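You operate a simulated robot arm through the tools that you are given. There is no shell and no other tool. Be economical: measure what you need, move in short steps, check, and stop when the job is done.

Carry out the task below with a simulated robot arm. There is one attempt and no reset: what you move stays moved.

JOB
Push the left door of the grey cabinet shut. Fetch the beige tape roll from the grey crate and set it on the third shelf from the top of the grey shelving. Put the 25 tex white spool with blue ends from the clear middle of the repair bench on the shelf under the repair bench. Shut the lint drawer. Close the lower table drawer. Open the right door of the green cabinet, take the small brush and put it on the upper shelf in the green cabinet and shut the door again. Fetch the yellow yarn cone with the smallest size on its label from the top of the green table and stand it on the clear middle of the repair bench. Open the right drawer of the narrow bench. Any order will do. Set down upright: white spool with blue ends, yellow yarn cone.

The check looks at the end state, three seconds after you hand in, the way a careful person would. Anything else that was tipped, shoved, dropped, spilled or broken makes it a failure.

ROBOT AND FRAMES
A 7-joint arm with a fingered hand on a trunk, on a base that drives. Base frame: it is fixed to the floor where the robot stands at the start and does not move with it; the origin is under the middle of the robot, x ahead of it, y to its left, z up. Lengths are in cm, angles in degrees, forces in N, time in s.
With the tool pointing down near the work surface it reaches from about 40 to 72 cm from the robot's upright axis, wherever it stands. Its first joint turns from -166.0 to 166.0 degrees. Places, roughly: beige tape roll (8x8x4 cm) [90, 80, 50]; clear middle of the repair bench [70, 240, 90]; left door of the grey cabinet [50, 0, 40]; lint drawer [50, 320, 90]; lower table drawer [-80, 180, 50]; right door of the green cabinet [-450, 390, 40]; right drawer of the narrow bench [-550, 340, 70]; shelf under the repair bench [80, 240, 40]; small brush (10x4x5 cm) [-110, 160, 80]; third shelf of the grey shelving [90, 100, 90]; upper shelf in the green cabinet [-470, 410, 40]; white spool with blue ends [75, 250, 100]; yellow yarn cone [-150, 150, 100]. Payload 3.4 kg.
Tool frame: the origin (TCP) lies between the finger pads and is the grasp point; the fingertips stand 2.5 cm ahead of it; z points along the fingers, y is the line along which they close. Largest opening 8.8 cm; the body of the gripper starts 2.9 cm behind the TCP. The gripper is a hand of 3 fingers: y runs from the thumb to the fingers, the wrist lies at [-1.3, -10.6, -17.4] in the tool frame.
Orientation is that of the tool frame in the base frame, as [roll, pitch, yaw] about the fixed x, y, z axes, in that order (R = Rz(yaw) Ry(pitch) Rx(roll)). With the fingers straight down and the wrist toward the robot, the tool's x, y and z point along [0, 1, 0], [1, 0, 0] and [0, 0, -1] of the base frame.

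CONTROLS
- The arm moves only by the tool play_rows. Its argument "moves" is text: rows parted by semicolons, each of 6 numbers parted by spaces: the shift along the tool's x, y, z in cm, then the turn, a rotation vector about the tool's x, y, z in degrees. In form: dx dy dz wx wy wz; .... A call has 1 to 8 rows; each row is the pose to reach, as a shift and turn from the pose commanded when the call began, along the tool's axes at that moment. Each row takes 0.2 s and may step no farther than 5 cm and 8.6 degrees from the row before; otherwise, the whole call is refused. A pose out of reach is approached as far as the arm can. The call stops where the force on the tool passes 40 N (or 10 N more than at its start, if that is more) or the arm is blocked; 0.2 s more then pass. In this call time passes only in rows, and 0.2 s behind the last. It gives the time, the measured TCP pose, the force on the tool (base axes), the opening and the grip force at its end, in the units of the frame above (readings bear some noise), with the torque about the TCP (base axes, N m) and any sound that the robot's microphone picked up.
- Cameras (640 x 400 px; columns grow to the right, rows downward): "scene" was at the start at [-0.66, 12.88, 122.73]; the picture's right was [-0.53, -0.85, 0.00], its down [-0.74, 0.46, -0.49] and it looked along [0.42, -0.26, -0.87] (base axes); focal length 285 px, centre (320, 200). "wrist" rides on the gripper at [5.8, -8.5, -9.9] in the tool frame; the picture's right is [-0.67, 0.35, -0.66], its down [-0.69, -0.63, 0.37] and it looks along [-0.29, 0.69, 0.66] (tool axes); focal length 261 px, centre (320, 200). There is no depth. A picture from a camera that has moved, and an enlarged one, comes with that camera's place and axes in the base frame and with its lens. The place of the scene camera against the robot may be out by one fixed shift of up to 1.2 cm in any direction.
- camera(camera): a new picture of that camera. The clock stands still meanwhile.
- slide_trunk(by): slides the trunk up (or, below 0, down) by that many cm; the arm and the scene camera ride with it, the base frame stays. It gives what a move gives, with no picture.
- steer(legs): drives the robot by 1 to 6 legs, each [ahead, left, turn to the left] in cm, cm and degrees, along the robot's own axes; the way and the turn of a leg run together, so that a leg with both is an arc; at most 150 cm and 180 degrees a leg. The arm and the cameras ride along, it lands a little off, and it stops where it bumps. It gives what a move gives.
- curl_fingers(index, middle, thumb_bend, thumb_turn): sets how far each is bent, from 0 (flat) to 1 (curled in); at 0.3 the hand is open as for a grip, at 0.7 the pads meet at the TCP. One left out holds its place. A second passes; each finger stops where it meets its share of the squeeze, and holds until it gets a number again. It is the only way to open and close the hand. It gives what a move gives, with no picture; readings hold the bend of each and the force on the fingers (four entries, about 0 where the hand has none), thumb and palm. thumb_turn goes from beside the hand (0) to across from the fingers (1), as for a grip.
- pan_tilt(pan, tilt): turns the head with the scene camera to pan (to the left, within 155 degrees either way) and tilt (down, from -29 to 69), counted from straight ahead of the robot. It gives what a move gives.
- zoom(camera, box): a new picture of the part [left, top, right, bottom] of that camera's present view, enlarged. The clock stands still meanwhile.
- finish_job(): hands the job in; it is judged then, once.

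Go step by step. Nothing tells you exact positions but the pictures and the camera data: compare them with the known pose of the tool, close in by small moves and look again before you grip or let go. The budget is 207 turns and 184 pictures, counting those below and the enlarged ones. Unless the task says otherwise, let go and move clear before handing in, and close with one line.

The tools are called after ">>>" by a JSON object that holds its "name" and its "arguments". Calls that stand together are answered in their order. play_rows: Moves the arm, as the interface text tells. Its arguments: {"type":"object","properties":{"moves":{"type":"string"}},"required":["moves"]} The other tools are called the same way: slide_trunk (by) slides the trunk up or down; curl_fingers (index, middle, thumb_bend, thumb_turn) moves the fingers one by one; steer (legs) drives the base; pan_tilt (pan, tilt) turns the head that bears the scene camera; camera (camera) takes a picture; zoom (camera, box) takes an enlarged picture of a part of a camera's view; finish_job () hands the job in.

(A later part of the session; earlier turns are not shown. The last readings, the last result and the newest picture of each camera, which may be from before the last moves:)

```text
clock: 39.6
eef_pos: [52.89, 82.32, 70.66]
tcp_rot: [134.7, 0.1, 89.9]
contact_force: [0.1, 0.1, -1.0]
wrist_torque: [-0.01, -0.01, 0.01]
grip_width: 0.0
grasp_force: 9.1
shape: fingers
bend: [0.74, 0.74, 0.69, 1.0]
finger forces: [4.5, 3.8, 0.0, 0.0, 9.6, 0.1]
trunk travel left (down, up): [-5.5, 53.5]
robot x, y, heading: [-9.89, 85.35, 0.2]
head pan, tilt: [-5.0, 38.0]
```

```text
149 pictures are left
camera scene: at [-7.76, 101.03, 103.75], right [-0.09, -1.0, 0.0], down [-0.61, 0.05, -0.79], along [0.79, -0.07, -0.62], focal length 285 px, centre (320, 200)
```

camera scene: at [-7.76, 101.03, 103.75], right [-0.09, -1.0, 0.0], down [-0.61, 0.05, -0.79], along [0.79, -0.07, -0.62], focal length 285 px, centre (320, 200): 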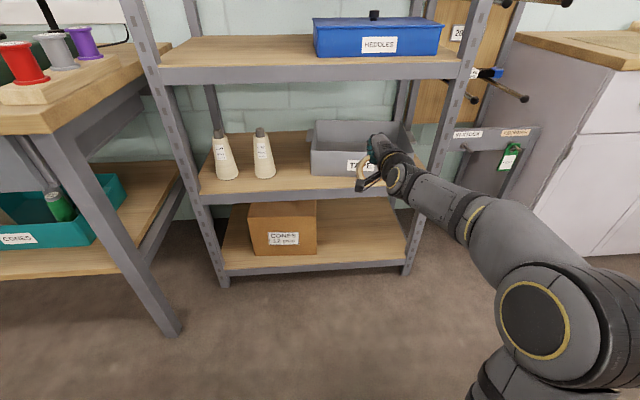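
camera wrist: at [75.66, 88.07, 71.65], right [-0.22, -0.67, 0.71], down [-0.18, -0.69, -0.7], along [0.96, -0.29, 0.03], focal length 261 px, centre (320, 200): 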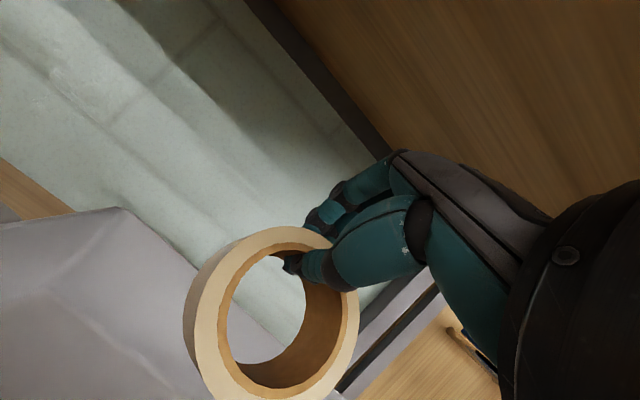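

Crate and cones look right. I raise the trunk, drive left to the clear part of shelf 3, and set the hand upright again.

>>> {"name": "slide_trunk", "arguments": {"by": 38}}

>>> {"name": "steer", "arguments": {"legs": [[0, 26, 0]]}}

>>> {"name": "play_rows", "arguments": {"moves": "0 0 0 8.4 0 0; 0 0 0 16.8 0 0; 0 0 0 25.2 0 0; 0 0 0 33.6 0 0; 0 0 0 42 0 0; 0 0 0 50 0 0; 0 0 0 54 0 0"}}

>>> {"name": "camera", "arguments": {"camera": "scene"}}

>>> {"name": "camera", "arguments": {"camera": "wrist"}}

```text
clock: 43.2
eef_pos: [52.82, 82.2, 108.75]
tcp_rot: [134.6, 0.1, 90.0]
contact_force: [-0.1, 0.1, -0.8]
wrist_torque: [0.0, 0.0, 0.0]
grip_width: 0.0
grasp_force: 9.1
shape: fingers
bend: [0.74, 0.74, 0.69, 1.0]
finger forces: [4.5, 3.8, 0.0, 0.1, 9.6, 0.0]
trunk travel left (down, up): [-43.5, 15.5]
robot x, y, heading: [-10.25, 85.56, -0.1]
head pan, tilt: [-5.0, 38.0]
```

```text
clock: 45.1
eef_pos: [52.77, 108.14, 108.65]
tcp_rot: [134.7, 0.0, 89.8]
contact_force: [-1.0, 0.9, -0.8]
wrist_torque: [0.03, 0.0, -0.05]
grip_width: 0.0
grasp_force: 10.0
shape: fingers
bend: [0.74, 0.74, 0.69, 1.0]
finger forces: [4.5, 3.8, 0.0, 0.1, 9.5, 0.0]
trunk travel left (down, up): [-43.5, 15.5]
robot x, y, heading: [-9.85, 111.56, -0.0]
head pan, tilt: [-5.0, 38.0]
```

```text
clock: 46.7
eef_pos: [51.37, 107.87, 107.52]
tcp_rot: [-171.2, 0.0, 89.8]
contact_force: [0.0, 0.1, -0.5]
wrist_torque: [0.03, -0.04, 0.01]
grip_width: 0.01
grasp_force: 8.8
shape: fingers
bend: [0.74, 0.74, 0.69, 1.0]
finger forces: [4.9, 3.6, 0.1, 0.0, 9.3, 0.1]
out of reach, approached as far as the arm can: row 7
trunk travel left (down, up): [-43.5, 15.5]
robot x, y, heading: [-10.19, 111.46, -0.1]
head pan, tilt: [-5.0, 38.0]
```

```text
148 pictures are left
camera scene: at [-7.71, 126.98, 141.75], right [-0.09, -1.0, 0.0], down [-0.61, 0.05, -0.79], along [0.78, -0.07, -0.62], focal length 285 px, centre (320, 200)
```

scene: 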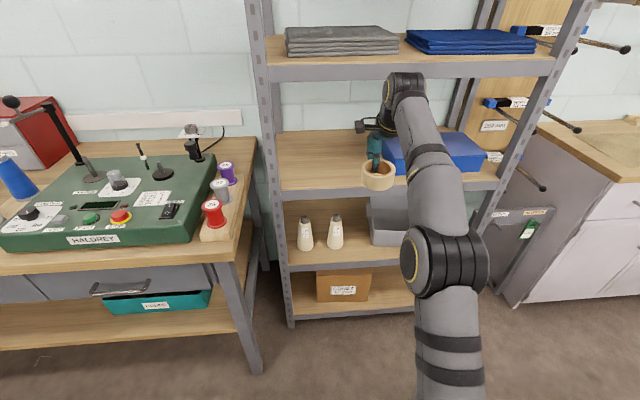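

```text
147 pictures are left
camera wrist: at [44.55, 113.64, 118.59], right [0.44, -0.67, 0.59], down [-0.68, -0.68, -0.26], along [0.58, -0.29, -0.76], focal length 261 px, centre (320, 200)
```

wrist: 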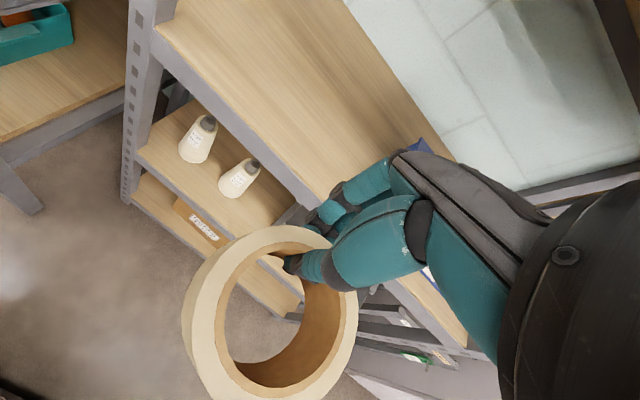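

Now I lower by trunk and drive ahead so the tape hangs above shelf 3.

>>> {"name": "slide_trunk", "arguments": {"by": -13.5}}

>>> {"name": "steer", "arguments": {"legs": [[33, 0, 0]]}}

>>> {"name": "camera", "arguments": {"camera": "scene"}}

>>> {"name": "camera", "arguments": {"camera": "wrist"}}

```text
clock: 48.3
eef_pos: [51.43, 107.81, 93.85]
tcp_rot: [-171.3, 0.1, 89.9]
contact_force: [0.8, -0.4, -0.7]
wrist_torque: [-0.01, -0.04, -0.02]
grip_width: 0.01
grasp_force: 8.5
shape: fingers
bend: [0.74, 0.74, 0.69, 1.0]
finger forces: [4.8, 3.6, 0.0, 0.1, 9.4, 0.0]
trunk travel left (down, up): [-30.0, 29.0]
robot x, y, heading: [-10.15, 111.75, -0.0]
head pan, tilt: [-5.0, 38.0]
```

```text
clock: 50.5
eef_pos: [84.23, 107.61, 94.09]
tcp_rot: [-171.3, 0.2, 89.7]
contact_force: [0.1, 0.0, -2.1]
wrist_torque: [-0.01, -0.02, 0.02]
grip_width: 0.01
grasp_force: 9.1
shape: fingers
bend: [0.74, 0.74, 0.69, 1.0]
finger forces: [4.7, 3.7, 0.0, 0.0, 9.4, 0.1]
trunk travel left (down, up): [-30.0, 29.0]
robot x, y, heading: [23.15, 111.44, -0.3]
head pan, tilt: [-5.0, 38.0]
```

```text
146 pictures are left
camera scene: at [25.22, 126.89, 128.25], right [-0.09, -1.0, 0.0], down [-0.61, 0.06, -0.79], along [0.78, -0.07, -0.62], focal length 285 px, centre (320, 200)
```

scene: 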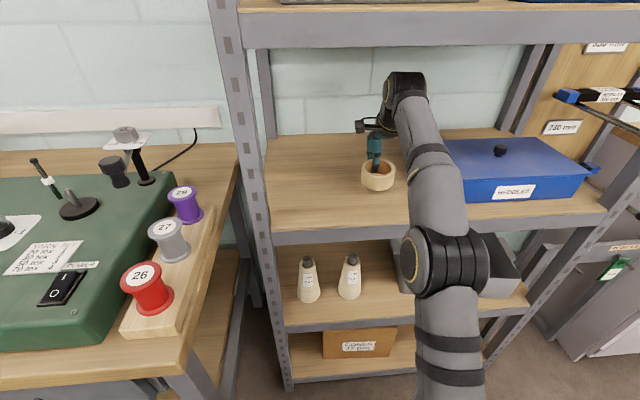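

```text
145 pictures are left
camera wrist: at [77.44, 113.43, 105.14], right [0.44, -0.67, 0.6], down [-0.68, -0.68, -0.27], along [0.58, -0.29, -0.76], focal length 261 px, centre (320, 200)
```

wrist: 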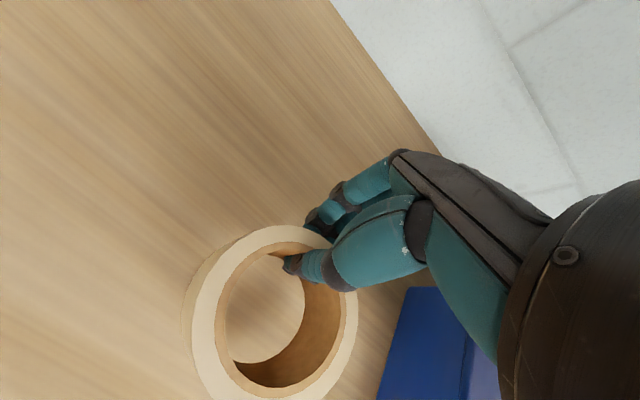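

The tape is over the clear part of shelf 3. I lower in small steps and watch the force.

>>> {"name": "play_rows", "arguments": {"moves": "0 0.15 1 0 0 0; 0 0.3 2 0 0 0; 0 0.38 2.5 0 0 0"}}

>>> {"name": "zoom", "arguments": {"camera": "scene", "box": [320, 120, 440, 200]}}

```text
clock: 51.3
eef_pos: [84.23, 107.68, 91.6]
tcp_rot: [-171.3, 0.1, 89.7]
contact_force: [1.9, -0.8, -0.3]
wrist_torque: [0.01, -0.04, 0.03]
grip_width: 0.01
grasp_force: 9.4
shape: fingers
bend: [0.74, 0.74, 0.69, 1.0]
finger forces: [4.8, 3.5, 0.1, 0.1, 9.4, 0.0]
trunk travel left (down, up): [-30.0, 29.0]
robot x, y, heading: [23.29, 111.2, -0.1]
head pan, tilt: [-5.0, 38.0]
```

```text
5.00 times, centred on (380, 160) of scene
camera zoom: at [25.23, 126.89, 128.25], right [-0.09, -1.0, 0.0], down [-0.61, 0.06, -0.79], along [0.78, -0.07, -0.62], focal length 1424 px, centre (20, 400)
```

zoom: 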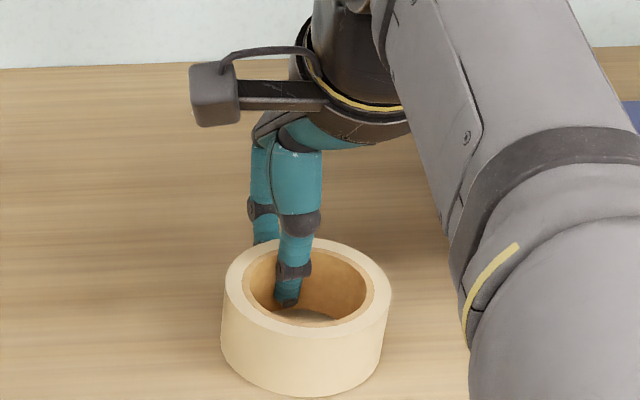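

>>> {"name": "play_rows", "arguments": {"moves": "0 0.15 1 0 0 0"}}

>>> {"name": "zoom", "arguments": {"camera": "scene", "box": [320, 120, 440, 200]}}

```text
clock: 51.7
eef_pos: [84.24, 107.59, 90.64]
tcp_rot: [-171.5, 0.1, 89.7]
contact_force: [0.9, 0.1, 10.3]
wrist_torque: [0.03, 0.05, 0.0]
grip_width: 0.03
grasp_force: 10.1
shape: fingers
bend: [0.74, 0.74, 0.69, 1.0]
finger forces: [5.8, 4.7, 0.0, 0.0, 9.9, 0.0]
trunk travel left (down, up): [-30.0, 29.0]
robot x, y, heading: [22.94, 111.27, -0.0]
head pan, tilt: [-5.0, 38.0]
```

```text
5.00 times, centred on (380, 160) of scene
camera zoom: at [25.16, 126.89, 128.28], right [-0.09, -1.0, 0.0], down [-0.61, 0.06, -0.79], along [0.79, -0.07, -0.62], focal length 1424 px, centre (20, 400)
```

zoom: 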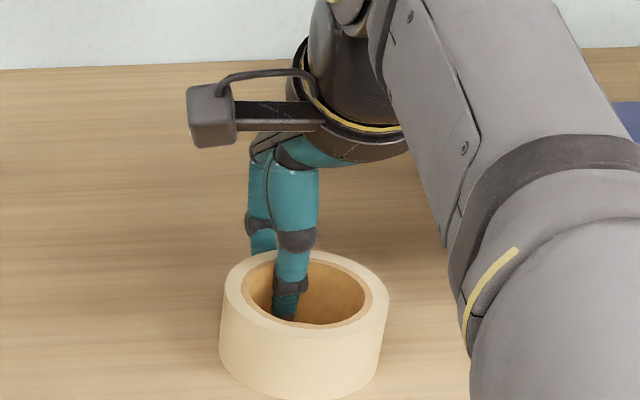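

The tape rests on the shelf. I open the fingers and lift straight out.

>>> {"name": "curl_fingers", "arguments": {"index": 0.45, "middle": 0.45, "thumb_bend": 0.5}}

>>> {"name": "play_rows", "arguments": {"moves": "0 -0.3 -2 0 0 0; 0 -0.7 -4.5 0 0 0; 0 -1.07 -7 0 0 0"}}

>>> {"name": "zoom", "arguments": {"camera": "scene", "box": [300, 100, 460, 200]}}

```text
clock: 52.7
eef_pos: [84.09, 107.63, 91.09]
tcp_rot: [-171.9, 0.0, 89.7]
contact_force: [-4.2, -1.6, 38.9]
wrist_torque: [0.15, -0.53, -0.02]
grip_width: 3.13
grasp_force: 19.7
shape: fingers
bend: [0.58, 0.5, 0.5, 1.0]
finger forces: [30.5, 8.6, 0.0, 0.0, 0.0, 0.0]
trunk travel left (down, up): [-30.0, 29.0]
robot x, y, heading: [22.82, 111.67, -0.1]
head pan, tilt: [-5.0, 38.0]
```

```text
clock: 53.5
eef_pos: [83.22, 107.21, 97.21]
tcp_rot: [-171.2, 0.0, 89.7]
contact_force: [-0.3, 0.2, -0.3]
wrist_torque: [0.03, -0.05, 0.0]
grip_width: 4.67
grasp_force: 0.1
shape: fingers
bend: [0.45, 0.45, 0.5, 1.0]
finger forces: [0.1, 0.0, 0.1, 0.0, 0.1, 0.1]
out of reach, approached as far as the arm can: row 3
trunk travel left (down, up): [-30.0, 29.0]
robot x, y, heading: [22.55, 111.43, -0.1]
head pan, tilt: [-5.0, 38.0]
```

```text
4.00 times, centred on (380, 150) of scene
camera zoom: at [25.11, 126.88, 128.25], right [-0.09, -1.0, 0.0], down [-0.61, 0.06, -0.79], along [0.79, -0.07, -0.61], focal length 1139 px, centre (80, 400)
```

zoom: 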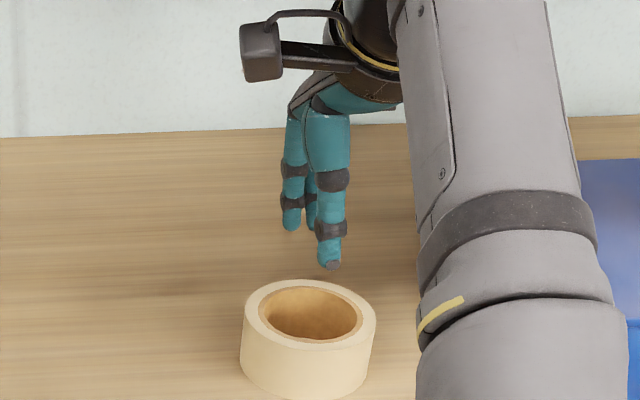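

Tape roll is placed. I back away and look toward the repair bench.

>>> {"name": "steer", "arguments": {"legs": [[-46, 0, 0]]}}

>>> {"name": "curl_fingers", "arguments": {"index": 0.3, "middle": 0.3, "thumb_bend": 0.3}}

>>> {"name": "pan_tilt", "arguments": {"pan": 55, "tilt": 25}}

>>> {"name": "camera", "arguments": {"camera": "scene"}}

>>> {"name": "pan_tilt", "arguments": {"pan": 130, "tilt": 25}}

>>> {"name": "camera", "arguments": {"camera": "scene"}}

```text
clock: 56.2
eef_pos: [37.45, 107.4, 97.3]
tcp_rot: [-171.3, 0.2, 89.8]
contact_force: [0.4, -0.8, -1.1]
wrist_torque: [-0.04, 0.0, 0.01]
grip_width: 4.67
grasp_force: 0.1
shape: fingers
bend: [0.45, 0.45, 0.5, 1.0]
finger forces: [0.1, 0.0, 0.1, 0.1, 0.0, 0.1]
trunk travel left (down, up): [-30.0, 29.0]
robot x, y, heading: [-23.0, 111.67, -0.2]
head pan, tilt: [-5.0, 38.0]
```

```text
clock: 57.2
eef_pos: [37.68, 107.42, 97.18]
tcp_rot: [-171.4, 0.1, 89.8]
contact_force: [-0.2, -0.4, 0.0]
wrist_torque: [0.0, 0.01, 0.0]
grip_width: 8.43
grasp_force: 0.0
shape: fingers
bend: [0.3, 0.3, 0.3, 0.98]
finger forces: [0.0, 0.1, 0.1, 0.0, 0.0, 0.1]
trunk travel left (down, up): [-30.0, 29.0]
robot x, y, heading: [-22.58, 111.76, -0.1]
head pan, tilt: [-5.0, 38.0]
```

```text
clock: 58.5
eef_pos: [37.66, 107.3, 97.2]
tcp_rot: [-171.3, 0.0, 89.7]
contact_force: [-1.0, -0.7, -0.4]
wrist_torque: [0.0, -0.03, 0.01]
grip_width: 8.42
grasp_force: 0.1
shape: fingers
bend: [0.3, 0.3, 0.3, 0.98]
finger forces: [0.0, 0.1, 0.0, 0.0, 0.0, 0.0]
trunk travel left (down, up): [-30.0, 29.0]
robot x, y, heading: [-23.11, 111.4, -0.1]
head pan, tilt: [55.0, 25.0]
```

```text
141 pictures are left
camera scene: at [-23.79, 135.32, 130.29], right [0.82, -0.58, 0.0], down [-0.24, -0.35, -0.91], along [0.52, 0.74, -0.42], focal length 285 px, centre (320, 200)
```

scene: 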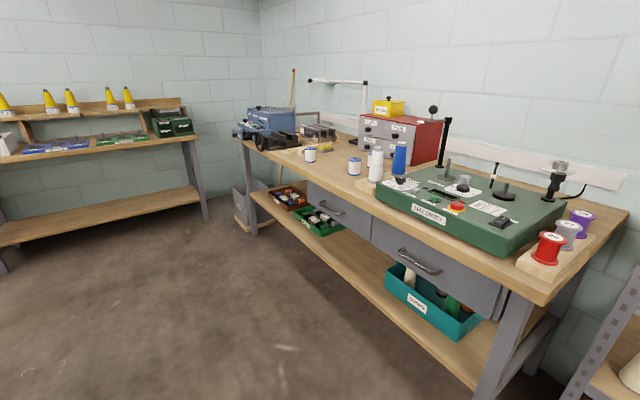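

```text
clock: 60.0
eef_pos: [37.55, 107.35, 97.32]
tcp_rot: [-171.3, 0.1, 89.9]
contact_force: [0.4, 0.1, 0.7]
wrist_torque: [-0.01, -0.02, 0.01]
grip_width: 8.42
grasp_force: 0.1
shape: fingers
bend: [0.3, 0.3, 0.3, 0.98]
finger forces: [0.0, 0.0, 0.1, 0.0, 0.1, 0.0]
trunk travel left (down, up): [-30.0, 29.0]
robot x, y, heading: [-22.66, 111.31, 0.1]
head pan, tilt: [130.0, 25.0]
```

```text
140 pictures are left
camera scene: at [-35.0, 134.85, 130.29], right [0.77, 0.64, 0.0], down [0.27, -0.32, -0.91], along [-0.58, 0.7, -0.42], focal length 285 px, centre (320, 200)
```

scene: 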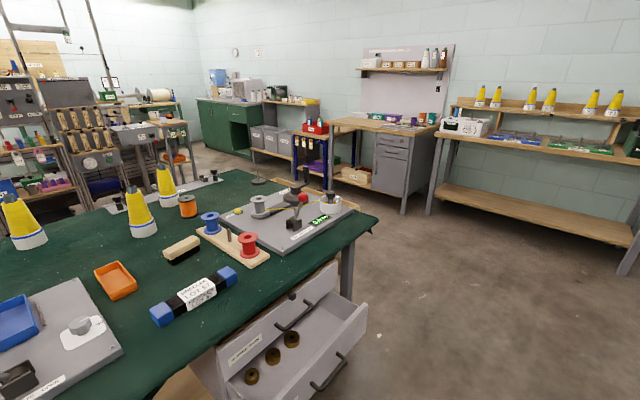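

The bench has two white spools with blue ends; I need the one labelled 25 tex. I retract the arm and drive along the bench, staying clear of the open table drawer behind.

>>> {"name": "play_rows", "arguments": {"moves": "0 -4 0 -4 0 0; 0 -8 0 -8.8 0 0; 0 -12 0 -8.8 0 0; 0 -14 0 -8.8 0 0"}}

>>> {"name": "steer", "arguments": {"legs": [[11, 0, 0], [0, 112, 0]]}}

>>> {"name": "pan_tilt", "arguments": {"pan": 0, "tilt": 35}}

>>> {"name": "camera", "arguments": {"camera": "scene"}}

```text
clock: 61.0
eef_pos: [31.82, 106.17, 107.54]
tcp_rot: [179.9, -0.1, 89.7]
contact_force: [0.6, -0.4, -1.3]
wrist_torque: [-0.01, -0.05, -0.01]
grip_width: 8.44
grasp_force: 0.0
shape: fingers
bend: [0.3, 0.3, 0.3, 0.98]
finger forces: [0.1, 0.0, 0.1, 0.0, 0.0, 0.0]
out of reach, approached as far as the arm can: row 1, 2, 3, 4
trunk travel left (down, up): [-30.0, 29.0]
robot x, y, heading: [-22.79, 110.82, -0.1]
head pan, tilt: [130.0, 25.0]
```

```text
clock: 67.5
eef_pos: [43.0, 217.09, 107.54]
tcp_rot: [179.9, 0.0, 89.8]
contact_force: [-0.2, 0.6, -0.2]
wrist_torque: [0.0, 0.01, 0.01]
grip_width: 8.44
grasp_force: 0.0
shape: fingers
bend: [0.3, 0.3, 0.3, 0.98]
finger forces: [0.0, 0.0, 0.0, 0.0, 0.1, 0.0]
trunk travel left (down, up): [-30.0, 29.0]
robot x, y, heading: [-11.62, 222.58, 0.0]
head pan, tilt: [130.0, 25.0]
```

```text
clock: 69.6
eef_pos: [43.04, 217.07, 107.58]
tcp_rot: [-180.0, 0.0, 89.8]
contact_force: [0.3, 1.1, -0.2]
wrist_torque: [-0.03, 0.01, 0.02]
grip_width: 8.44
grasp_force: 0.1
shape: fingers
bend: [0.3, 0.3, 0.3, 0.98]
finger forces: [0.0, 0.0, 0.0, 0.1, 0.0, 0.1]
trunk travel left (down, up): [-30.0, 29.0]
robot x, y, heading: [-11.49, 222.26, -0.3]
head pan, tilt: [0.0, 35.0]
```

```text
139 pictures are left
camera scene: at [-9.07, 238.86, 128.71], right [0.0, -1.0, 0.0], down [-0.57, 0.0, -0.82], along [0.82, 0.0, -0.57], focal length 285 px, centre (320, 200)
```

scene: 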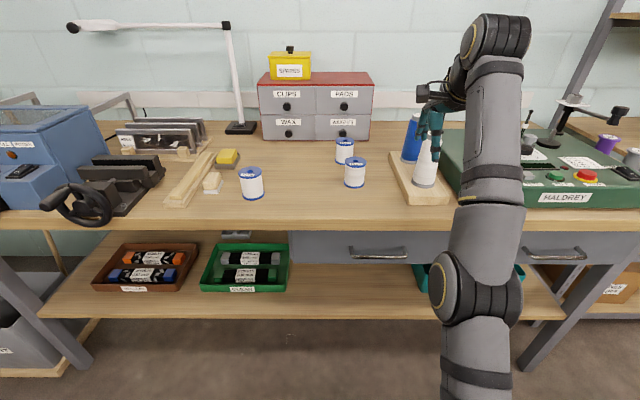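

There are three white spools with blue ends. I zoom in to read the labels.

>>> {"name": "zoom", "arguments": {"camera": "scene", "box": [230, 130, 390, 230]}}

>>> {"name": "zoom", "arguments": {"camera": "scene", "box": [232, 160, 272, 210]}}

>>> {"name": "zoom", "arguments": {"camera": "scene", "box": [329, 132, 379, 192]}}

```text
4.00 times, centred on (310, 180) of scene
camera zoom: at [-9.07, 238.86, 128.71], right [0.0, -1.0, 0.0], down [-0.57, 0.0, -0.82], along [0.82, 0.0, -0.57], focal length 1139 px, centre (360, 280)
```

zoom: 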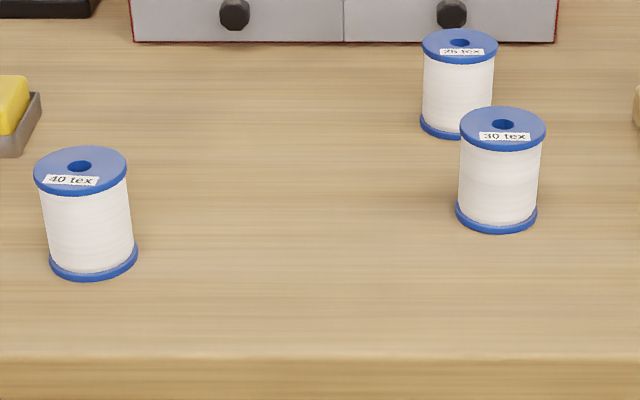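

```text
8.00 times, centred on (252, 185) of scene
camera zoom: at [-9.07, 238.86, 128.71], right [0.0, -1.0, 0.0], down [-0.57, 0.0, -0.82], along [0.82, 0.0, -0.57], focal length 2278 px, centre (864, 320)
```

zoom: 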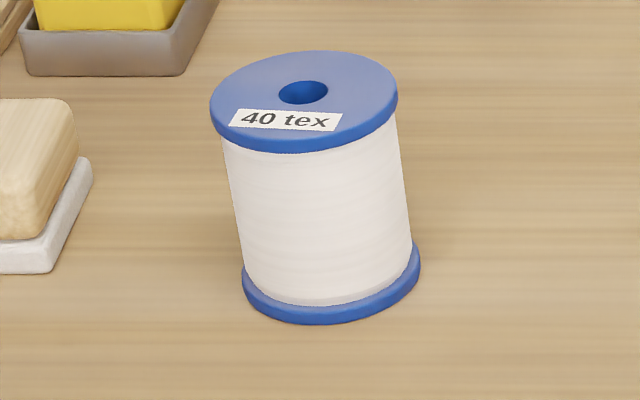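

```text
6.67 times, centred on (354, 162) of scene
camera zoom: at [-9.07, 238.86, 128.71], right [0.0, -1.0, 0.0], down [-0.57, 0.0, -0.82], along [0.82, 0.0, -0.57], focal length 1898 px, centre (93, 453)
```

zoom: 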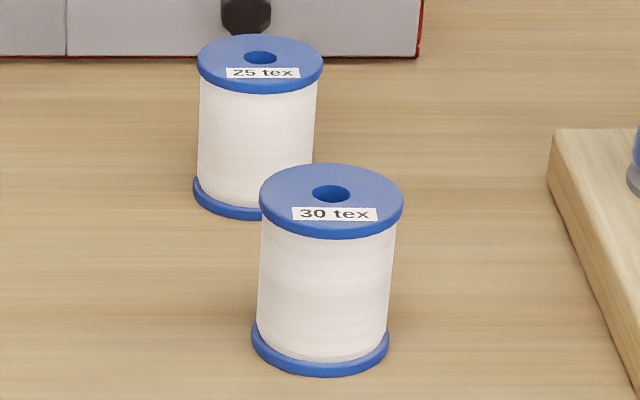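

The rear right spool is the 25 tex one. I raise the trunk to gain a second view for height and to get the arm ready.

>>> {"name": "slide_trunk", "arguments": {"by": 15}}

>>> {"name": "pan_tilt", "arguments": {"pan": 0, "tilt": 45}}

>>> {"name": "camera", "arguments": {"camera": "scene"}}

>>> {"name": "zoom", "arguments": {"camera": "scene", "box": [310, 120, 390, 200]}}

```text
clock: 71.3
eef_pos: [43.03, 217.1, 122.56]
tcp_rot: [179.9, 0.1, 89.8]
contact_force: [0.4, 0.6, -1.3]
wrist_torque: [0.0, 0.01, -0.04]
grip_width: 8.44
grasp_force: 0.0
shape: fingers
bend: [0.3, 0.3, 0.3, 0.98]
finger forces: [0.0, 0.0, 0.1, 0.0, 0.1, 0.1]
trunk travel left (down, up): [-45.0, 14.0]
robot x, y, heading: [-11.65, 222.35, -0.3]
head pan, tilt: [0.0, 35.0]
```

```text
clock: 72.1
eef_pos: [43.02, 217.23, 122.54]
tcp_rot: [179.8, 0.1, 89.8]
contact_force: [0.1, 0.2, 0.1]
wrist_torque: [-0.01, -0.02, -0.03]
grip_width: 8.43
grasp_force: 0.0
shape: fingers
bend: [0.3, 0.3, 0.3, 0.98]
finger forces: [0.1, 0.0, 0.1, 0.1, 0.0, 0.0]
trunk travel left (down, up): [-45.0, 14.0]
robot x, y, heading: [-11.52, 222.45, -0.4]
head pan, tilt: [0.0, 45.0]
```

```text
135 pictures are left
camera scene: at [-9.74, 238.86, 142.23], right [0.0, -1.0, 0.0], down [-0.71, 0.0, -0.71], along [0.71, 0.0, -0.71], focal length 285 px, centre (320, 200)
```

scene: 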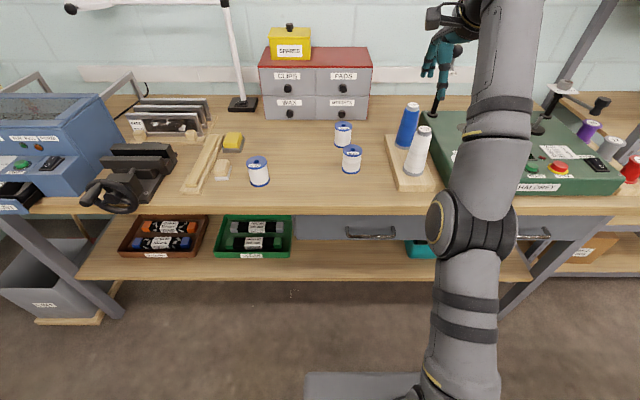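

```text
5.00 times, centred on (350, 160) of scene
camera zoom: at [-9.74, 238.86, 142.23], right [0.0, -1.0, 0.0], down [-0.71, 0.0, -0.71], along [0.71, 0.0, -0.71], focal length 1424 px, centre (170, 400)
```

zoom: 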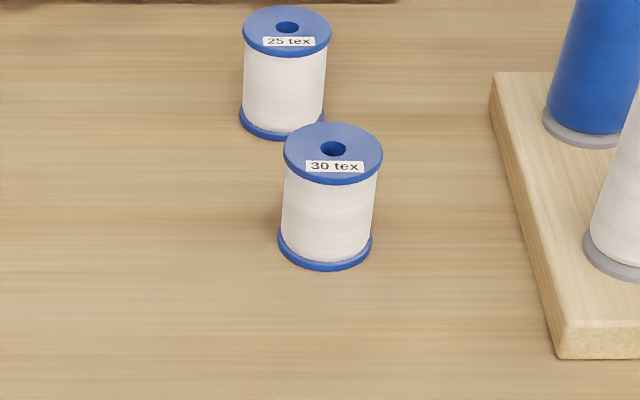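

Spool 25 tex is at about (73.2, 231.2), standing from z 86.5 to 93.5; 30 tex stands at (59, 229). I drive ahead and bring the hand above it with a 15° tilt.

>>> {"name": "steer", "arguments": {"legs": [[22, 0, 0]]}}

>>> {"name": "play_rows", "arguments": {"moves": "2.4 1.3 3 -3 0 0; 4.8 2.6 6.5 -6 0 0; 7.2 3.9 10 -9 0 0; 9.6 5.2 13.5 -12 0 0; 12 6.5 16.5 -15 0 0; 14.2 8 18.5 -15 0 0"}}

>>> {"name": "camera", "arguments": {"camera": "wrist"}}

>>> {"name": "camera", "arguments": {"camera": "scene"}}

```text
clock: 73.8
eef_pos: [65.12, 217.05, 122.51]
tcp_rot: [180.0, 0.0, 89.8]
contact_force: [-0.2, -0.4, 0.5]
wrist_torque: [0.01, 0.0, 0.01]
grip_width: 8.46
grasp_force: 0.0
shape: fingers
bend: [0.3, 0.3, 0.3, 0.98]
finger forces: [0.1, 0.0, 0.0, 0.1, 0.0, 0.0]
trunk travel left (down, up): [-45.0, 14.0]
robot x, y, heading: [10.31, 222.67, -0.3]
head pan, tilt: [0.0, 45.0]
```

```text
clock: 75.2
eef_pos: [81.78, 232.37, 108.69]
tcp_rot: [165.0, 0.1, 89.8]
contact_force: [0.9, 0.1, -0.3]
wrist_torque: [-0.03, 0.03, 0.01]
grip_width: 8.45
grasp_force: 0.1
shape: fingers
bend: [0.3, 0.3, 0.3, 0.98]
finger forces: [0.0, 0.0, 0.0, 0.1, 0.0, 0.0]
out of reach, approached as far as the arm can: row 1, 2, 3, 4, 5, 6
trunk travel left (down, up): [-45.0, 14.0]
robot x, y, heading: [9.88, 222.44, -0.0]
head pan, tilt: [0.0, 45.0]
```

```text
133 pictures are left
camera wrist: at [71.01, 238.12, 116.14], right [0.16, -0.67, 0.72], down [-0.52, -0.68, -0.52], along [0.84, -0.29, -0.46], focal length 261 px, centre (320, 200)
```

wrist: 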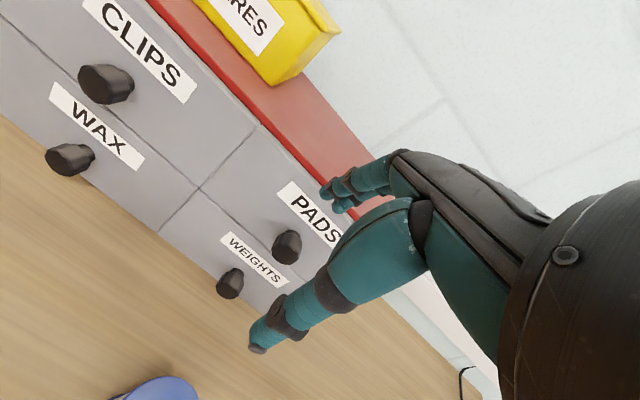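

```text
132 pictures are left
camera scene: at [12.3, 238.8, 142.23], right [0.0, -1.0, 0.0], down [-0.71, 0.0, -0.71], along [0.71, 0.0, -0.71], focal length 285 px, centre (320, 200)
```

scene: 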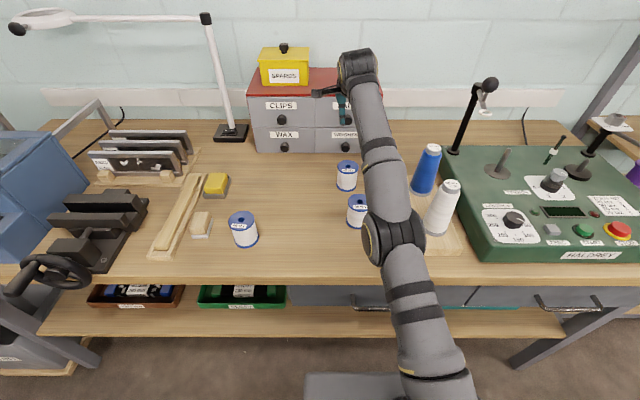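

The hand ended farther and higher than planned because the arm could not follow. I back the hand away from the small drawer box first and see how it responds.

>>> {"name": "play_rows", "arguments": {"moves": "0 -3.9 -1.0 0 0 0; 0 -7.7 -2.07 0 0 0"}}

```text
clock: 75.8
eef_pos: [79.52, 233.66, 112.37]
tcp_rot: [165.1, 0.0, 89.8]
contact_force: [-0.9, -0.5, 0.4]
wrist_torque: [0.01, 0.02, -0.02]
grip_width: 8.45
grasp_force: 0.1
shape: fingers
bend: [0.3, 0.3, 0.3, 0.98]
finger forces: [0.0, 0.0, 0.0, 0.1, 0.1, 0.0]
out of reach, approached as far as the arm can: row 1, 2
trunk travel left (down, up): [-45.0, 14.0]
robot x, y, heading: [10.24, 222.6, -0.4]
head pan, tilt: [0.0, 45.0]
```

>>> {"name": "play_rows", "arguments": {"moves": "0 -1.04 3.9 0 0 0; 0 -2.07 7.7 0 0 0"}}

>>> {"name": "camera", "arguments": {"camera": "scene"}}

```text
clock: 76.4
eef_pos: [82.96, 234.28, 105.53]
tcp_rot: [165.0, 0.0, 89.7]
contact_force: [-0.4, 0.1, 0.0]
wrist_torque: [0.0, 0.0, 0.02]
grip_width: 8.47
grasp_force: 0.0
shape: fingers
bend: [0.3, 0.3, 0.3, 0.98]
finger forces: [0.1, 0.1, 0.1, 0.1, 0.0, 0.0]
out of reach, approached as far as the arm can: row 1, 2
trunk travel left (down, up): [-45.0, 14.0]
robot x, y, heading: [10.16, 222.48, -0.4]
head pan, tilt: [0.0, 45.0]
```

```text
131 pictures are left
camera scene: at [12.31, 238.8, 142.23], right [0.0, -1.0, 0.0], down [-0.71, 0.0, -0.71], along [0.71, 0.0, -0.71], focal length 285 px, centre (320, 200)
```

scene: 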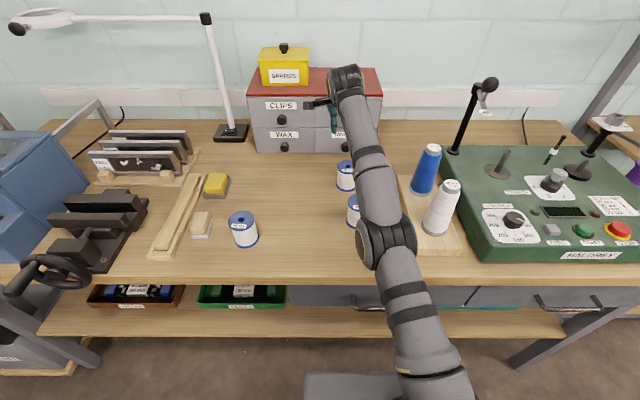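

The arm is bound at a wrist limit in this posture. I back the base off and free the posture by tilting the hand forward, drawing in, then returning.

>>> {"name": "steer", "arguments": {"legs": [[-24, 0, 0]]}}

>>> {"name": "play_rows", "arguments": {"moves": "0 0 0 -8 0 0; 0 0 0 -16 0 0; 0 0 0 -24 0 0; 0 -4 -1 -30 0 0; 0 -8 -2 -30 0 0; 0 -12 -3 -30 0 0; 0 -16 -4 -30 0 0"}}

>>> {"name": "camera", "arguments": {"camera": "scene"}}

```text
clock: 78.1
eef_pos: [58.66, 234.46, 105.63]
tcp_rot: [165.0, 0.2, 89.7]
contact_force: [0.3, 0.8, 0.1]
wrist_torque: [-0.02, 0.0, 0.01]
grip_width: 8.44
grasp_force: 0.2
shape: fingers
bend: [0.3, 0.3, 0.3, 0.98]
finger forces: [0.1, 0.0, 0.0, 0.0, 0.1, 0.0]
trunk travel left (down, up): [-45.0, 14.0]
robot x, y, heading: [-13.63, 222.53, 0.0]
head pan, tilt: [0.0, 45.0]
```

```text
clock: 79.7
eef_pos: [64.7, 236.88, 110.65]
tcp_rot: [135.0, 0.1, 89.7]
contact_force: [0.0, 0.0, 0.7]
wrist_torque: [-0.03, 0.01, -0.04]
grip_width: 8.45
grasp_force: 0.0
shape: fingers
bend: [0.3, 0.3, 0.3, 0.98]
finger forces: [0.0, 0.1, 0.0, 0.0, 0.0, 0.0]
out of reach, approached as far as the arm can: row 1, 2, 3, 4, 5, 6, 7
trunk travel left (down, up): [-45.0, 14.0]
robot x, y, heading: [-14.19, 222.65, -0.1]
head pan, tilt: [0.0, 45.0]
```

```text
130 pictures are left
camera scene: at [-11.9, 238.86, 142.23], right [0.0, -1.0, 0.0], down [-0.71, 0.0, -0.71], along [0.71, 0.0, -0.71], focal length 285 px, centre (320, 200)
```

scene: 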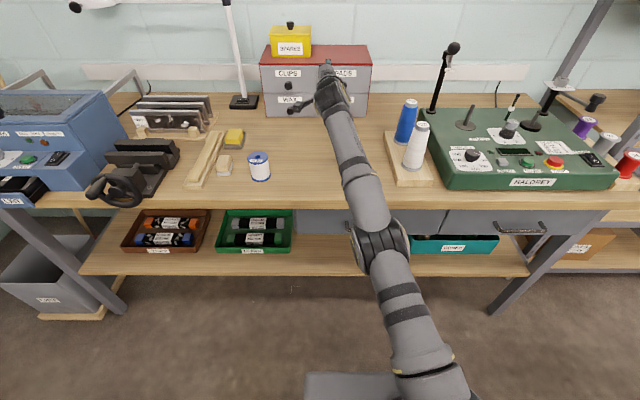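

I test whether the commanded pose has run away from the measured one with a null move.

>>> {"name": "play_rows", "arguments": {"moves": "0 0 0 0 0 0"}}

```text
clock: 80.1
eef_pos: [64.76, 236.91, 110.68]
tcp_rot: [135.0, 0.0, 89.8]
contact_force: [0.4, 0.6, 0.6]
wrist_torque: [0.0, 0.02, -0.01]
grip_width: 8.47
grasp_force: 0.0
shape: fingers
bend: [0.3, 0.3, 0.3, 0.98]
finger forces: [0.0, 0.0, 0.1, 0.0, 0.1, 0.0]
trunk travel left (down, up): [-45.0, 14.0]
robot x, y, heading: [-13.52, 222.29, 0.0]
head pan, tilt: [0.0, 45.0]
```

The arm is stretched straight (wrist on a 63 cm sphere about the shoulder), so it can't pull straight in. I swing the hand leftwards while drawing in so the elbow bends again.

>>> {"name": "play_rows", "arguments": {"moves": "4 -2 -2 0 0 0; 8 -4 -4 0 0 0; 12 -6 -6 0 0 0; 16 -8 -8 0 0 0; 20 -10 -10 0 0 0; 24 -12 -12 0 0 0; 28 -14 -14 0 0 0; 32 -16 -16 0 0 0"}}

>>> {"name": "camera", "arguments": {"camera": "scene"}}

```text
clock: 81.9
eef_pos: [41.86, 269.07, 110.55]
tcp_rot: [135.0, 0.1, 89.5]
contact_force: [0.3, -0.1, 0.6]
wrist_torque: [0.01, 0.02, 0.01]
grip_width: 8.46
grasp_force: 0.1
shape: fingers
bend: [0.3, 0.3, 0.3, 0.98]
finger forces: [0.1, 0.0, 0.1, 0.1, 0.0, 0.0]
out of reach, approached as far as the arm can: row 1, 2, 3, 4, 5, 6, 7
trunk travel left (down, up): [-45.0, 14.0]
robot x, y, heading: [-13.54, 222.58, 0.1]
head pan, tilt: [0.0, 45.0]
```

```text
129 pictures are left
camera scene: at [-11.91, 238.88, 142.23], right [0.0, -1.0, 0.0], down [-0.71, 0.0, -0.71], along [0.71, 0.0, -0.71], focal length 285 px, centre (320, 200)
```

scene: 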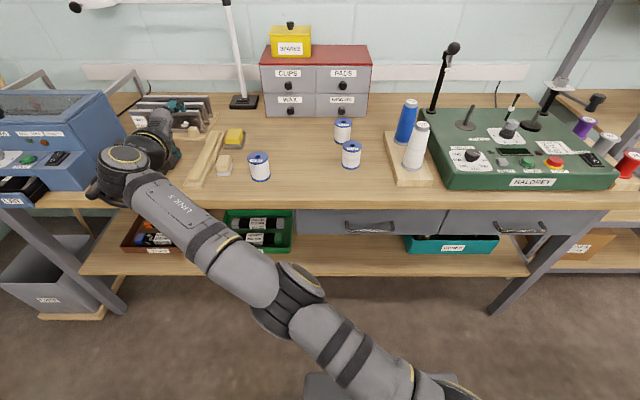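

The elbow is no longer locked. I draw the hand inward to bend it further and bring the hand back to 15° tilt.

>>> {"name": "play_rows", "arguments": {"moves": "-1.5 -2 -2 0 0 0; -4 -4 -4 0 0 0; -7 -5.5 -5.5 5 0 0; -10 -6 -6 10 0 0; -13 -6.5 -6.5 15 0 0; -16 -6.5 -6.5 20 0 0; -19 -6 -6 25 0 0; -22 -5 -5 30 0 0"}}

>>> {"name": "camera", "arguments": {"camera": "scene"}}

```text
clock: 83.7
eef_pos: [41.69, 253.63, 117.85]
tcp_rot: [165.3, 0.1, 89.8]
contact_force: [0.9, 0.6, 0.0]
wrist_torque: [0.01, -0.03, -0.02]
grip_width: 8.46
grasp_force: 0.1
shape: fingers
bend: [0.3, 0.3, 0.3, 0.98]
finger forces: [0.0, 0.0, 0.0, 0.0, 0.0, 0.1]
out of reach, approached as far as the arm can: row 1, 2, 3, 4, 5, 6, 7, 8
trunk travel left (down, up): [-45.0, 14.0]
robot x, y, heading: [-13.7, 222.52, -0.0]
head pan, tilt: [0.0, 45.0]
```

```text
128 pictures are left
camera scene: at [-11.89, 238.83, 142.23], right [0.0, -1.0, 0.0], down [-0.71, 0.0, -0.71], along [0.71, 0.0, -0.71], focal length 285 px, centre (320, 200)
```

scene: 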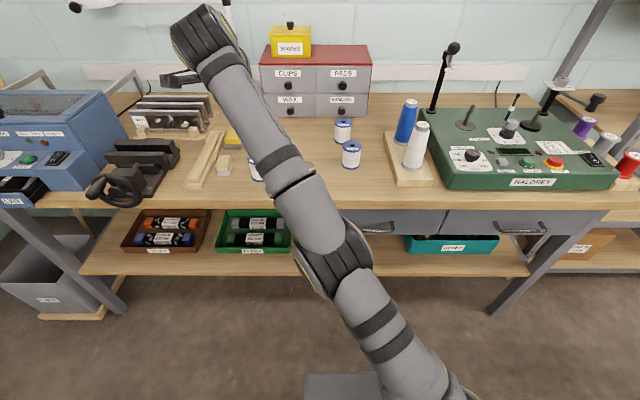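

Moving rightwards straightens it again, so I sweep on around to the left while drawing the radius in, to get the elbow well bent.

>>> {"name": "play_rows", "arguments": {"moves": "3.7 -3.1 0 0 0 0; 6.8 -6.5 0 0 0 0; 9.5 -10.28 -0.22 0 0 0; 11.2 -14.35 -0.46 0 0 0; 12 -18.8 -0.8 0 0 0; 12 -23.36 -1.18 0 0 0; 11.4 -27.9 -1.54 0 0 0; 10.5 -32.5 -1.91 0 0 0"}}

>>> {"name": "camera", "arguments": {"camera": "scene"}}

```text
clock: 85.5
eef_pos: [10.63, 270.82, 115.72]
tcp_rot: [165.0, 0.2, 89.6]
contact_force: [0.5, 0.7, -0.3]
wrist_torque: [0.0, 0.02, -0.01]
grip_width: 8.47
grasp_force: 0.0
shape: fingers
bend: [0.3, 0.3, 0.3, 0.98]
finger forces: [0.0, 0.1, 0.0, 0.1, 0.1, 0.0]
out of reach, approached as far as the arm can: row 2, 3, 4, 5, 6, 7, 8
trunk travel left (down, up): [-45.0, 14.0]
robot x, y, heading: [-13.61, 222.5, -0.4]
head pan, tilt: [0.0, 45.0]
```

```text
127 pictures are left
camera scene: at [-11.94, 238.88, 142.23], right [0.0, -1.0, 0.0], down [-0.71, 0.0, -0.71], along [0.71, 0.0, -0.71], focal length 285 px, centre (320, 200)
```

scene: 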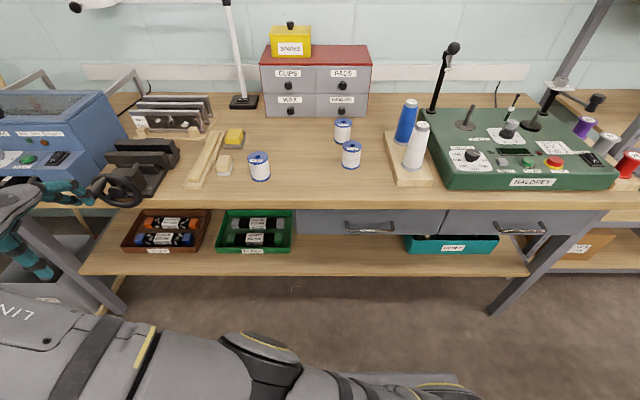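

Elbow is now bent about 38°. I lower and draw inward.

>>> {"name": "play_rows", "arguments": {"moves": "-1 -0.8 3.2 0 0 0; -3 -1.7 6.4 0 0 0; -5 -2.5 9.7 0 0 0; -7 -3.4 12.9 0 0 0; -9 -4.2 16.1 0 0 0; -11 -5.1 19.3 0 0 0"}}

```text
clock: 86.9
eef_pos: [12.34, 277.29, 103.18]
tcp_rot: [164.9, 0.2, 89.8]
contact_force: [-0.6, 0.1, 0.2]
wrist_torque: [0.01, 0.0, 0.0]
grip_width: 8.49
grasp_force: 0.1
shape: fingers
bend: [0.3, 0.3, 0.3, 0.98]
finger forces: [0.1, 0.0, 0.0, 0.1, 0.0, 0.0]
out of reach, approached as far as the arm can: row 1, 2, 3, 4, 5, 6
trunk travel left (down, up): [-45.0, 14.0]
robot x, y, heading: [-14.09, 222.49, -0.1]
head pan, tilt: [0.0, 45.0]
```

The wrist seems to limit it because the hand still faces the bench while the arm points left. I turn the hand leftwards to follow the arm.

>>> {"name": "play_rows", "arguments": {"moves": "0 0 0 0 2.03 -7.74; 0 0 0 0 4.06 -15.5; 0 0 0 0 6.1 -23.2; 0 0 0 0 8.1 -31; 0 0 0 0 10.1 -38.7; 0 0 0 0 12.2 -46.4; 0 0 0 0 14.2 -54.2"}}

>>> {"name": "camera", "arguments": {"camera": "scene"}}

```text
clock: 88.5
eef_pos: [14.69, 285.3, 106.71]
tcp_rot: [165.2, 0.3, 146.0]
contact_force: [-0.1, 0.3, 0.0]
wrist_torque: [0.01, 0.04, 0.02]
grip_width: 8.47
grasp_force: 0.1
shape: fingers
bend: [0.3, 0.3, 0.3, 0.98]
finger forces: [0.0, 0.0, 0.0, 0.0, 0.0, 0.0]
out of reach, approached as far as the arm can: row 1, 2, 3, 4, 5, 6, 7
trunk travel left (down, up): [-45.0, 14.0]
robot x, y, heading: [-13.98, 222.55, -0.1]
head pan, tilt: [0.0, 45.0]
```

```text
126 pictures are left
camera scene: at [-11.89, 238.87, 142.23], right [0.0, -1.0, 0.0], down [-0.71, 0.0, -0.71], along [0.71, 0.0, -0.71], focal length 285 px, centre (320, 200)
```

scene: 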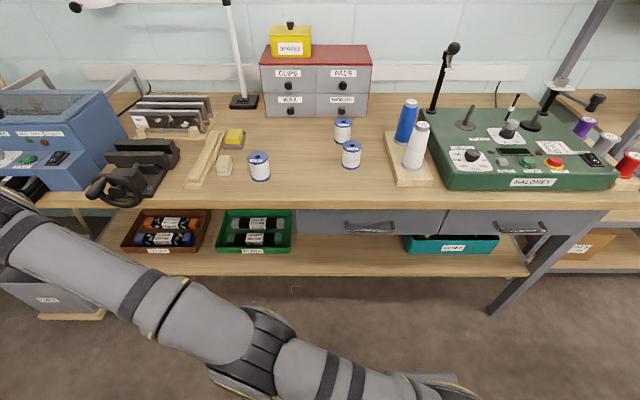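

The arm is probably still straight; flexing should come with a long downward sweep. I back the base off for room, then sweep the hand down.

>>> {"name": "steer", "arguments": {"legs": [[-14, 0, 0]]}}

>>> {"name": "play_rows", "arguments": {"moves": "0 -1.14 4.35 0 0 0; 0 -2.28 8.7 0 0 0; 0 -3.42 13 0 0 0; 0 -4.56 17.4 0 0 0; 0 -5.7 21.7 0 0 0; 0 -6.84 26 0 0 0; 0 -8 30.4 0 0 0; 0 -9.1 34.8 0 0 0"}}

```text
clock: 89.9
eef_pos: [0.88, 285.29, 106.8]
tcp_rot: [165.2, 0.3, 145.8]
contact_force: [-1.2, -0.5, 0.0]
wrist_torque: [-0.01, 0.01, 0.0]
grip_width: 8.46
grasp_force: 0.0
shape: fingers
bend: [0.3, 0.3, 0.3, 0.98]
finger forces: [0.0, 0.0, 0.0, 0.0, 0.0, 0.0]
trunk travel left (down, up): [-45.0, 14.0]
robot x, y, heading: [-27.48, 222.88, -0.3]
head pan, tilt: [0.0, 45.0]
```

```text
clock: 91.7
eef_pos: [1.99, 288.56, 69.97]
tcp_rot: [165.3, 0.2, 145.8]
contact_force: [0.5, 0.2, 0.1]
wrist_torque: [0.0, -0.01, -0.04]
grip_width: 8.46
grasp_force: 0.1
shape: fingers
bend: [0.3, 0.3, 0.3, 0.98]
finger forces: [0.0, 0.1, 0.1, 0.1, 0.1, 0.0]
out of reach, approached as far as the arm can: row 1, 2, 3, 4, 5, 6, 7, 8
trunk travel left (down, up): [-45.0, 14.0]
robot x, y, heading: [-27.47, 222.66, -0.1]
head pan, tilt: [0.0, 45.0]
```

>>> {"name": "play_rows", "arguments": {"moves": "-0.85 -3.8 -1 0 0 0; -1.7 -7.6 -2 0 0 0; -2.5 -11.4 -3 0 0 0; -3.4 -15.2 -4 0 0 0"}}

>>> {"name": "pan_tilt", "arguments": {"pan": 30, "tilt": 60}}

>>> {"name": "camera", "arguments": {"camera": "scene"}}

```text
clock: 92.7
eef_pos: [-0.27, 287.87, 66.07]
tcp_rot: [165.2, 0.2, 145.8]
contact_force: [-0.1, -0.8, -0.5]
wrist_torque: [0.02, 0.01, 0.04]
grip_width: 8.45
grasp_force: 0.1
shape: fingers
bend: [0.3, 0.3, 0.3, 0.98]
finger forces: [0.0, 0.1, 0.1, 0.2, 0.1, 0.0]
out of reach, approached as far as the arm can: row 1, 2, 3, 4
trunk travel left (down, up): [-45.0, 14.0]
robot x, y, heading: [-27.77, 222.53, -0.3]
head pan, tilt: [0.0, 45.0]
```

```text
clock: 93.6
eef_pos: [-0.36, 287.9, 66.04]
tcp_rot: [165.3, 0.3, 145.8]
contact_force: [-0.5, -0.5, 0.2]
wrist_torque: [-0.01, 0.02, -0.04]
grip_width: 8.43
grasp_force: 0.0
shape: fingers
bend: [0.3, 0.3, 0.3, 0.98]
finger forces: [0.1, 0.1, 0.0, 0.0, 0.0, 0.0]
trunk travel left (down, up): [-45.0, 14.0]
robot x, y, heading: [-27.68, 222.43, -0.3]
head pan, tilt: [30.0, 60.0]
```

```text
125 pictures are left
camera scene: at [-28.26, 242.24, 140.28], right [0.5, -0.87, 0.0], down [-0.75, -0.43, -0.5], along [0.43, 0.25, -0.87], focal length 285 px, centre (320, 200)
```

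scene: 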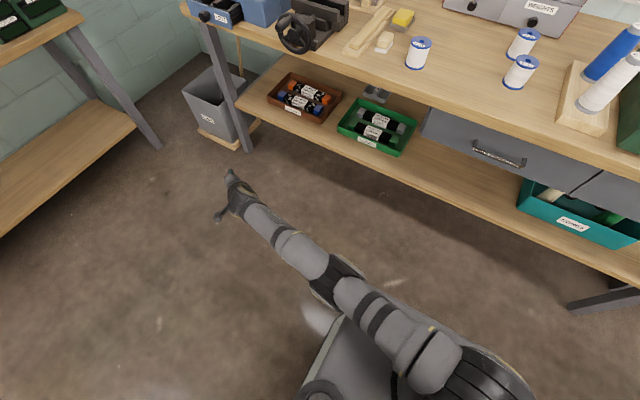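

The arm is straight but slowly flexing (elbow up). I keep commanding inward and down.

>>> {"name": "play_rows", "arguments": {"moves": "-0.6 -4 1.5 0 0 0; -1.2 -8 3 0 0 0; -1.8 -12 4.5 0 0 0; -2.4 -16 6 0 0 0; -3 -20 6 0 0 0; -3.6 -24 6 0 0 0; -4.2 -28 6 0 0 0; -4.8 -32 6 0 0 0"}}

>>> {"name": "play_rows", "arguments": {"moves": "-0.6 -4 0 0 0 0; -1.2 -8 0 0 0 0; -1.8 -12 0 0 0 0; -2.4 -16 0 0 0 0; -3 -20 0 0 0 0"}}

>>> {"name": "camera", "arguments": {"camera": "scene"}}

```text
clock: 95.6
eef_pos: [-8.7, 288.41, 61.62]
tcp_rot: [160.6, -1.9, 145.0]
contact_force: [-0.1, 0.6, 0.4]
wrist_torque: [0.02, -0.02, -0.01]
grip_width: 8.46
grasp_force: 0.0
shape: fingers
bend: [0.3, 0.3, 0.3, 0.98]
finger forces: [0.0, 0.1, 0.1, 0.0, 0.0, 0.0]
out of reach, approached as far as the arm can: row 1, 2, 3, 4, 5, 6, 7, 8
trunk travel left (down, up): [-45.0, 14.0]
robot x, y, heading: [-27.52, 222.49, -0.1]
head pan, tilt: [30.0, 60.0]
stopped in row 8: the arm was blocked; the commanded pose is now the measured one
```

```text
clock: 96.8
eef_pos: [-17.23, 271.23, 54.68]
tcp_rot: [160.7, -1.8, 145.2]
contact_force: [0.0, 0.3, 0.8]
wrist_torque: [0.02, 0.01, -0.02]
grip_width: 8.45
grasp_force: 0.0
shape: fingers
bend: [0.3, 0.3, 0.3, 0.98]
finger forces: [0.0, 0.1, 0.0, 0.0, 0.0, 0.1]
out of reach, approached as far as the arm can: row 1, 2
trunk travel left (down, up): [-45.0, 14.0]
robot x, y, heading: [-27.57, 222.47, -0.2]
head pan, tilt: [30.0, 60.0]
```

```text
124 pictures are left
camera scene: at [-28.29, 242.23, 140.29], right [0.5, -0.87, 0.0], down [-0.75, -0.43, -0.5], along [0.43, 0.25, -0.87], focal length 285 px, centre (320, 200)
```

scene: 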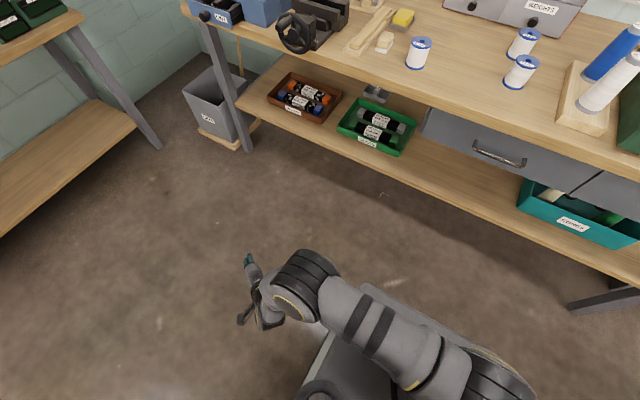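

The elbow is properly bent again. I swing the hand back round toward the front while raising it.

>>> {"name": "play_rows", "arguments": {"moves": "-4.1 2.3 -1.3 0 -1.5 4.3; -8.5 4.05 -2.8 0 -3 8.6; -13 5.5 -4.4 0 -4.5 12.9; -17.5 6.45 -6.2 0 -6 17.2; -22 7.1 -8.1 0 -7.5 21.5; -26.5 7.25 -10.2 0 -9 25.8; -31 7.2 -12.3 0 -10.5 30.1; -35.2 6.6 -14.6 0 -12 34.4"}}

>>> {"name": "pan_tilt", "arguments": {"pan": 0, "tilt": 45}}

>>> {"name": "camera", "arguments": {"camera": "scene"}}

```text
clock: 98.6
eef_pos: [12.95, 251.96, 69.65]
tcp_rot: [161.8, -1.6, 108.6]
contact_force: [-0.3, 0.0, -0.1]
wrist_torque: [0.01, 0.01, -0.01]
grip_width: 8.46
grasp_force: 0.1
shape: fingers
bend: [0.3, 0.3, 0.3, 0.98]
finger forces: [0.0, 0.1, 0.1, 0.0, 0.0, 0.1]
trunk travel left (down, up): [-45.0, 14.0]
robot x, y, heading: [-27.53, 222.31, -0.2]
head pan, tilt: [30.0, 60.0]
```

```text
clock: 99.6
eef_pos: [12.8, 252.01, 69.56]
tcp_rot: [161.9, -1.5, 108.6]
contact_force: [1.2, 0.3, -0.2]
wrist_torque: [-0.01, -0.01, 0.01]
grip_width: 8.47
grasp_force: 0.1
shape: fingers
bend: [0.3, 0.3, 0.3, 0.98]
finger forces: [0.1, 0.0, 0.1, 0.0, 0.1, 0.0]
trunk travel left (down, up): [-45.0, 14.0]
robot x, y, heading: [-27.6, 222.6, -0.1]
head pan, tilt: [0.0, 45.0]
```

```text
123 pictures are left
camera scene: at [-25.9, 238.91, 142.22], right [0.0, -1.0, 0.0], down [-0.71, 0.0, -0.71], along [0.71, 0.0, -0.71], focal length 285 px, centre (320, 200)
```

scene: 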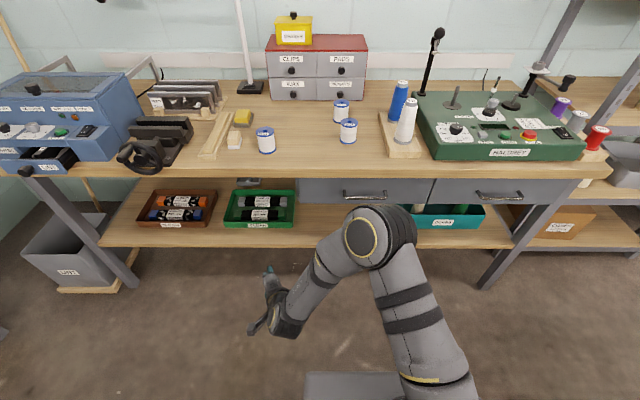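

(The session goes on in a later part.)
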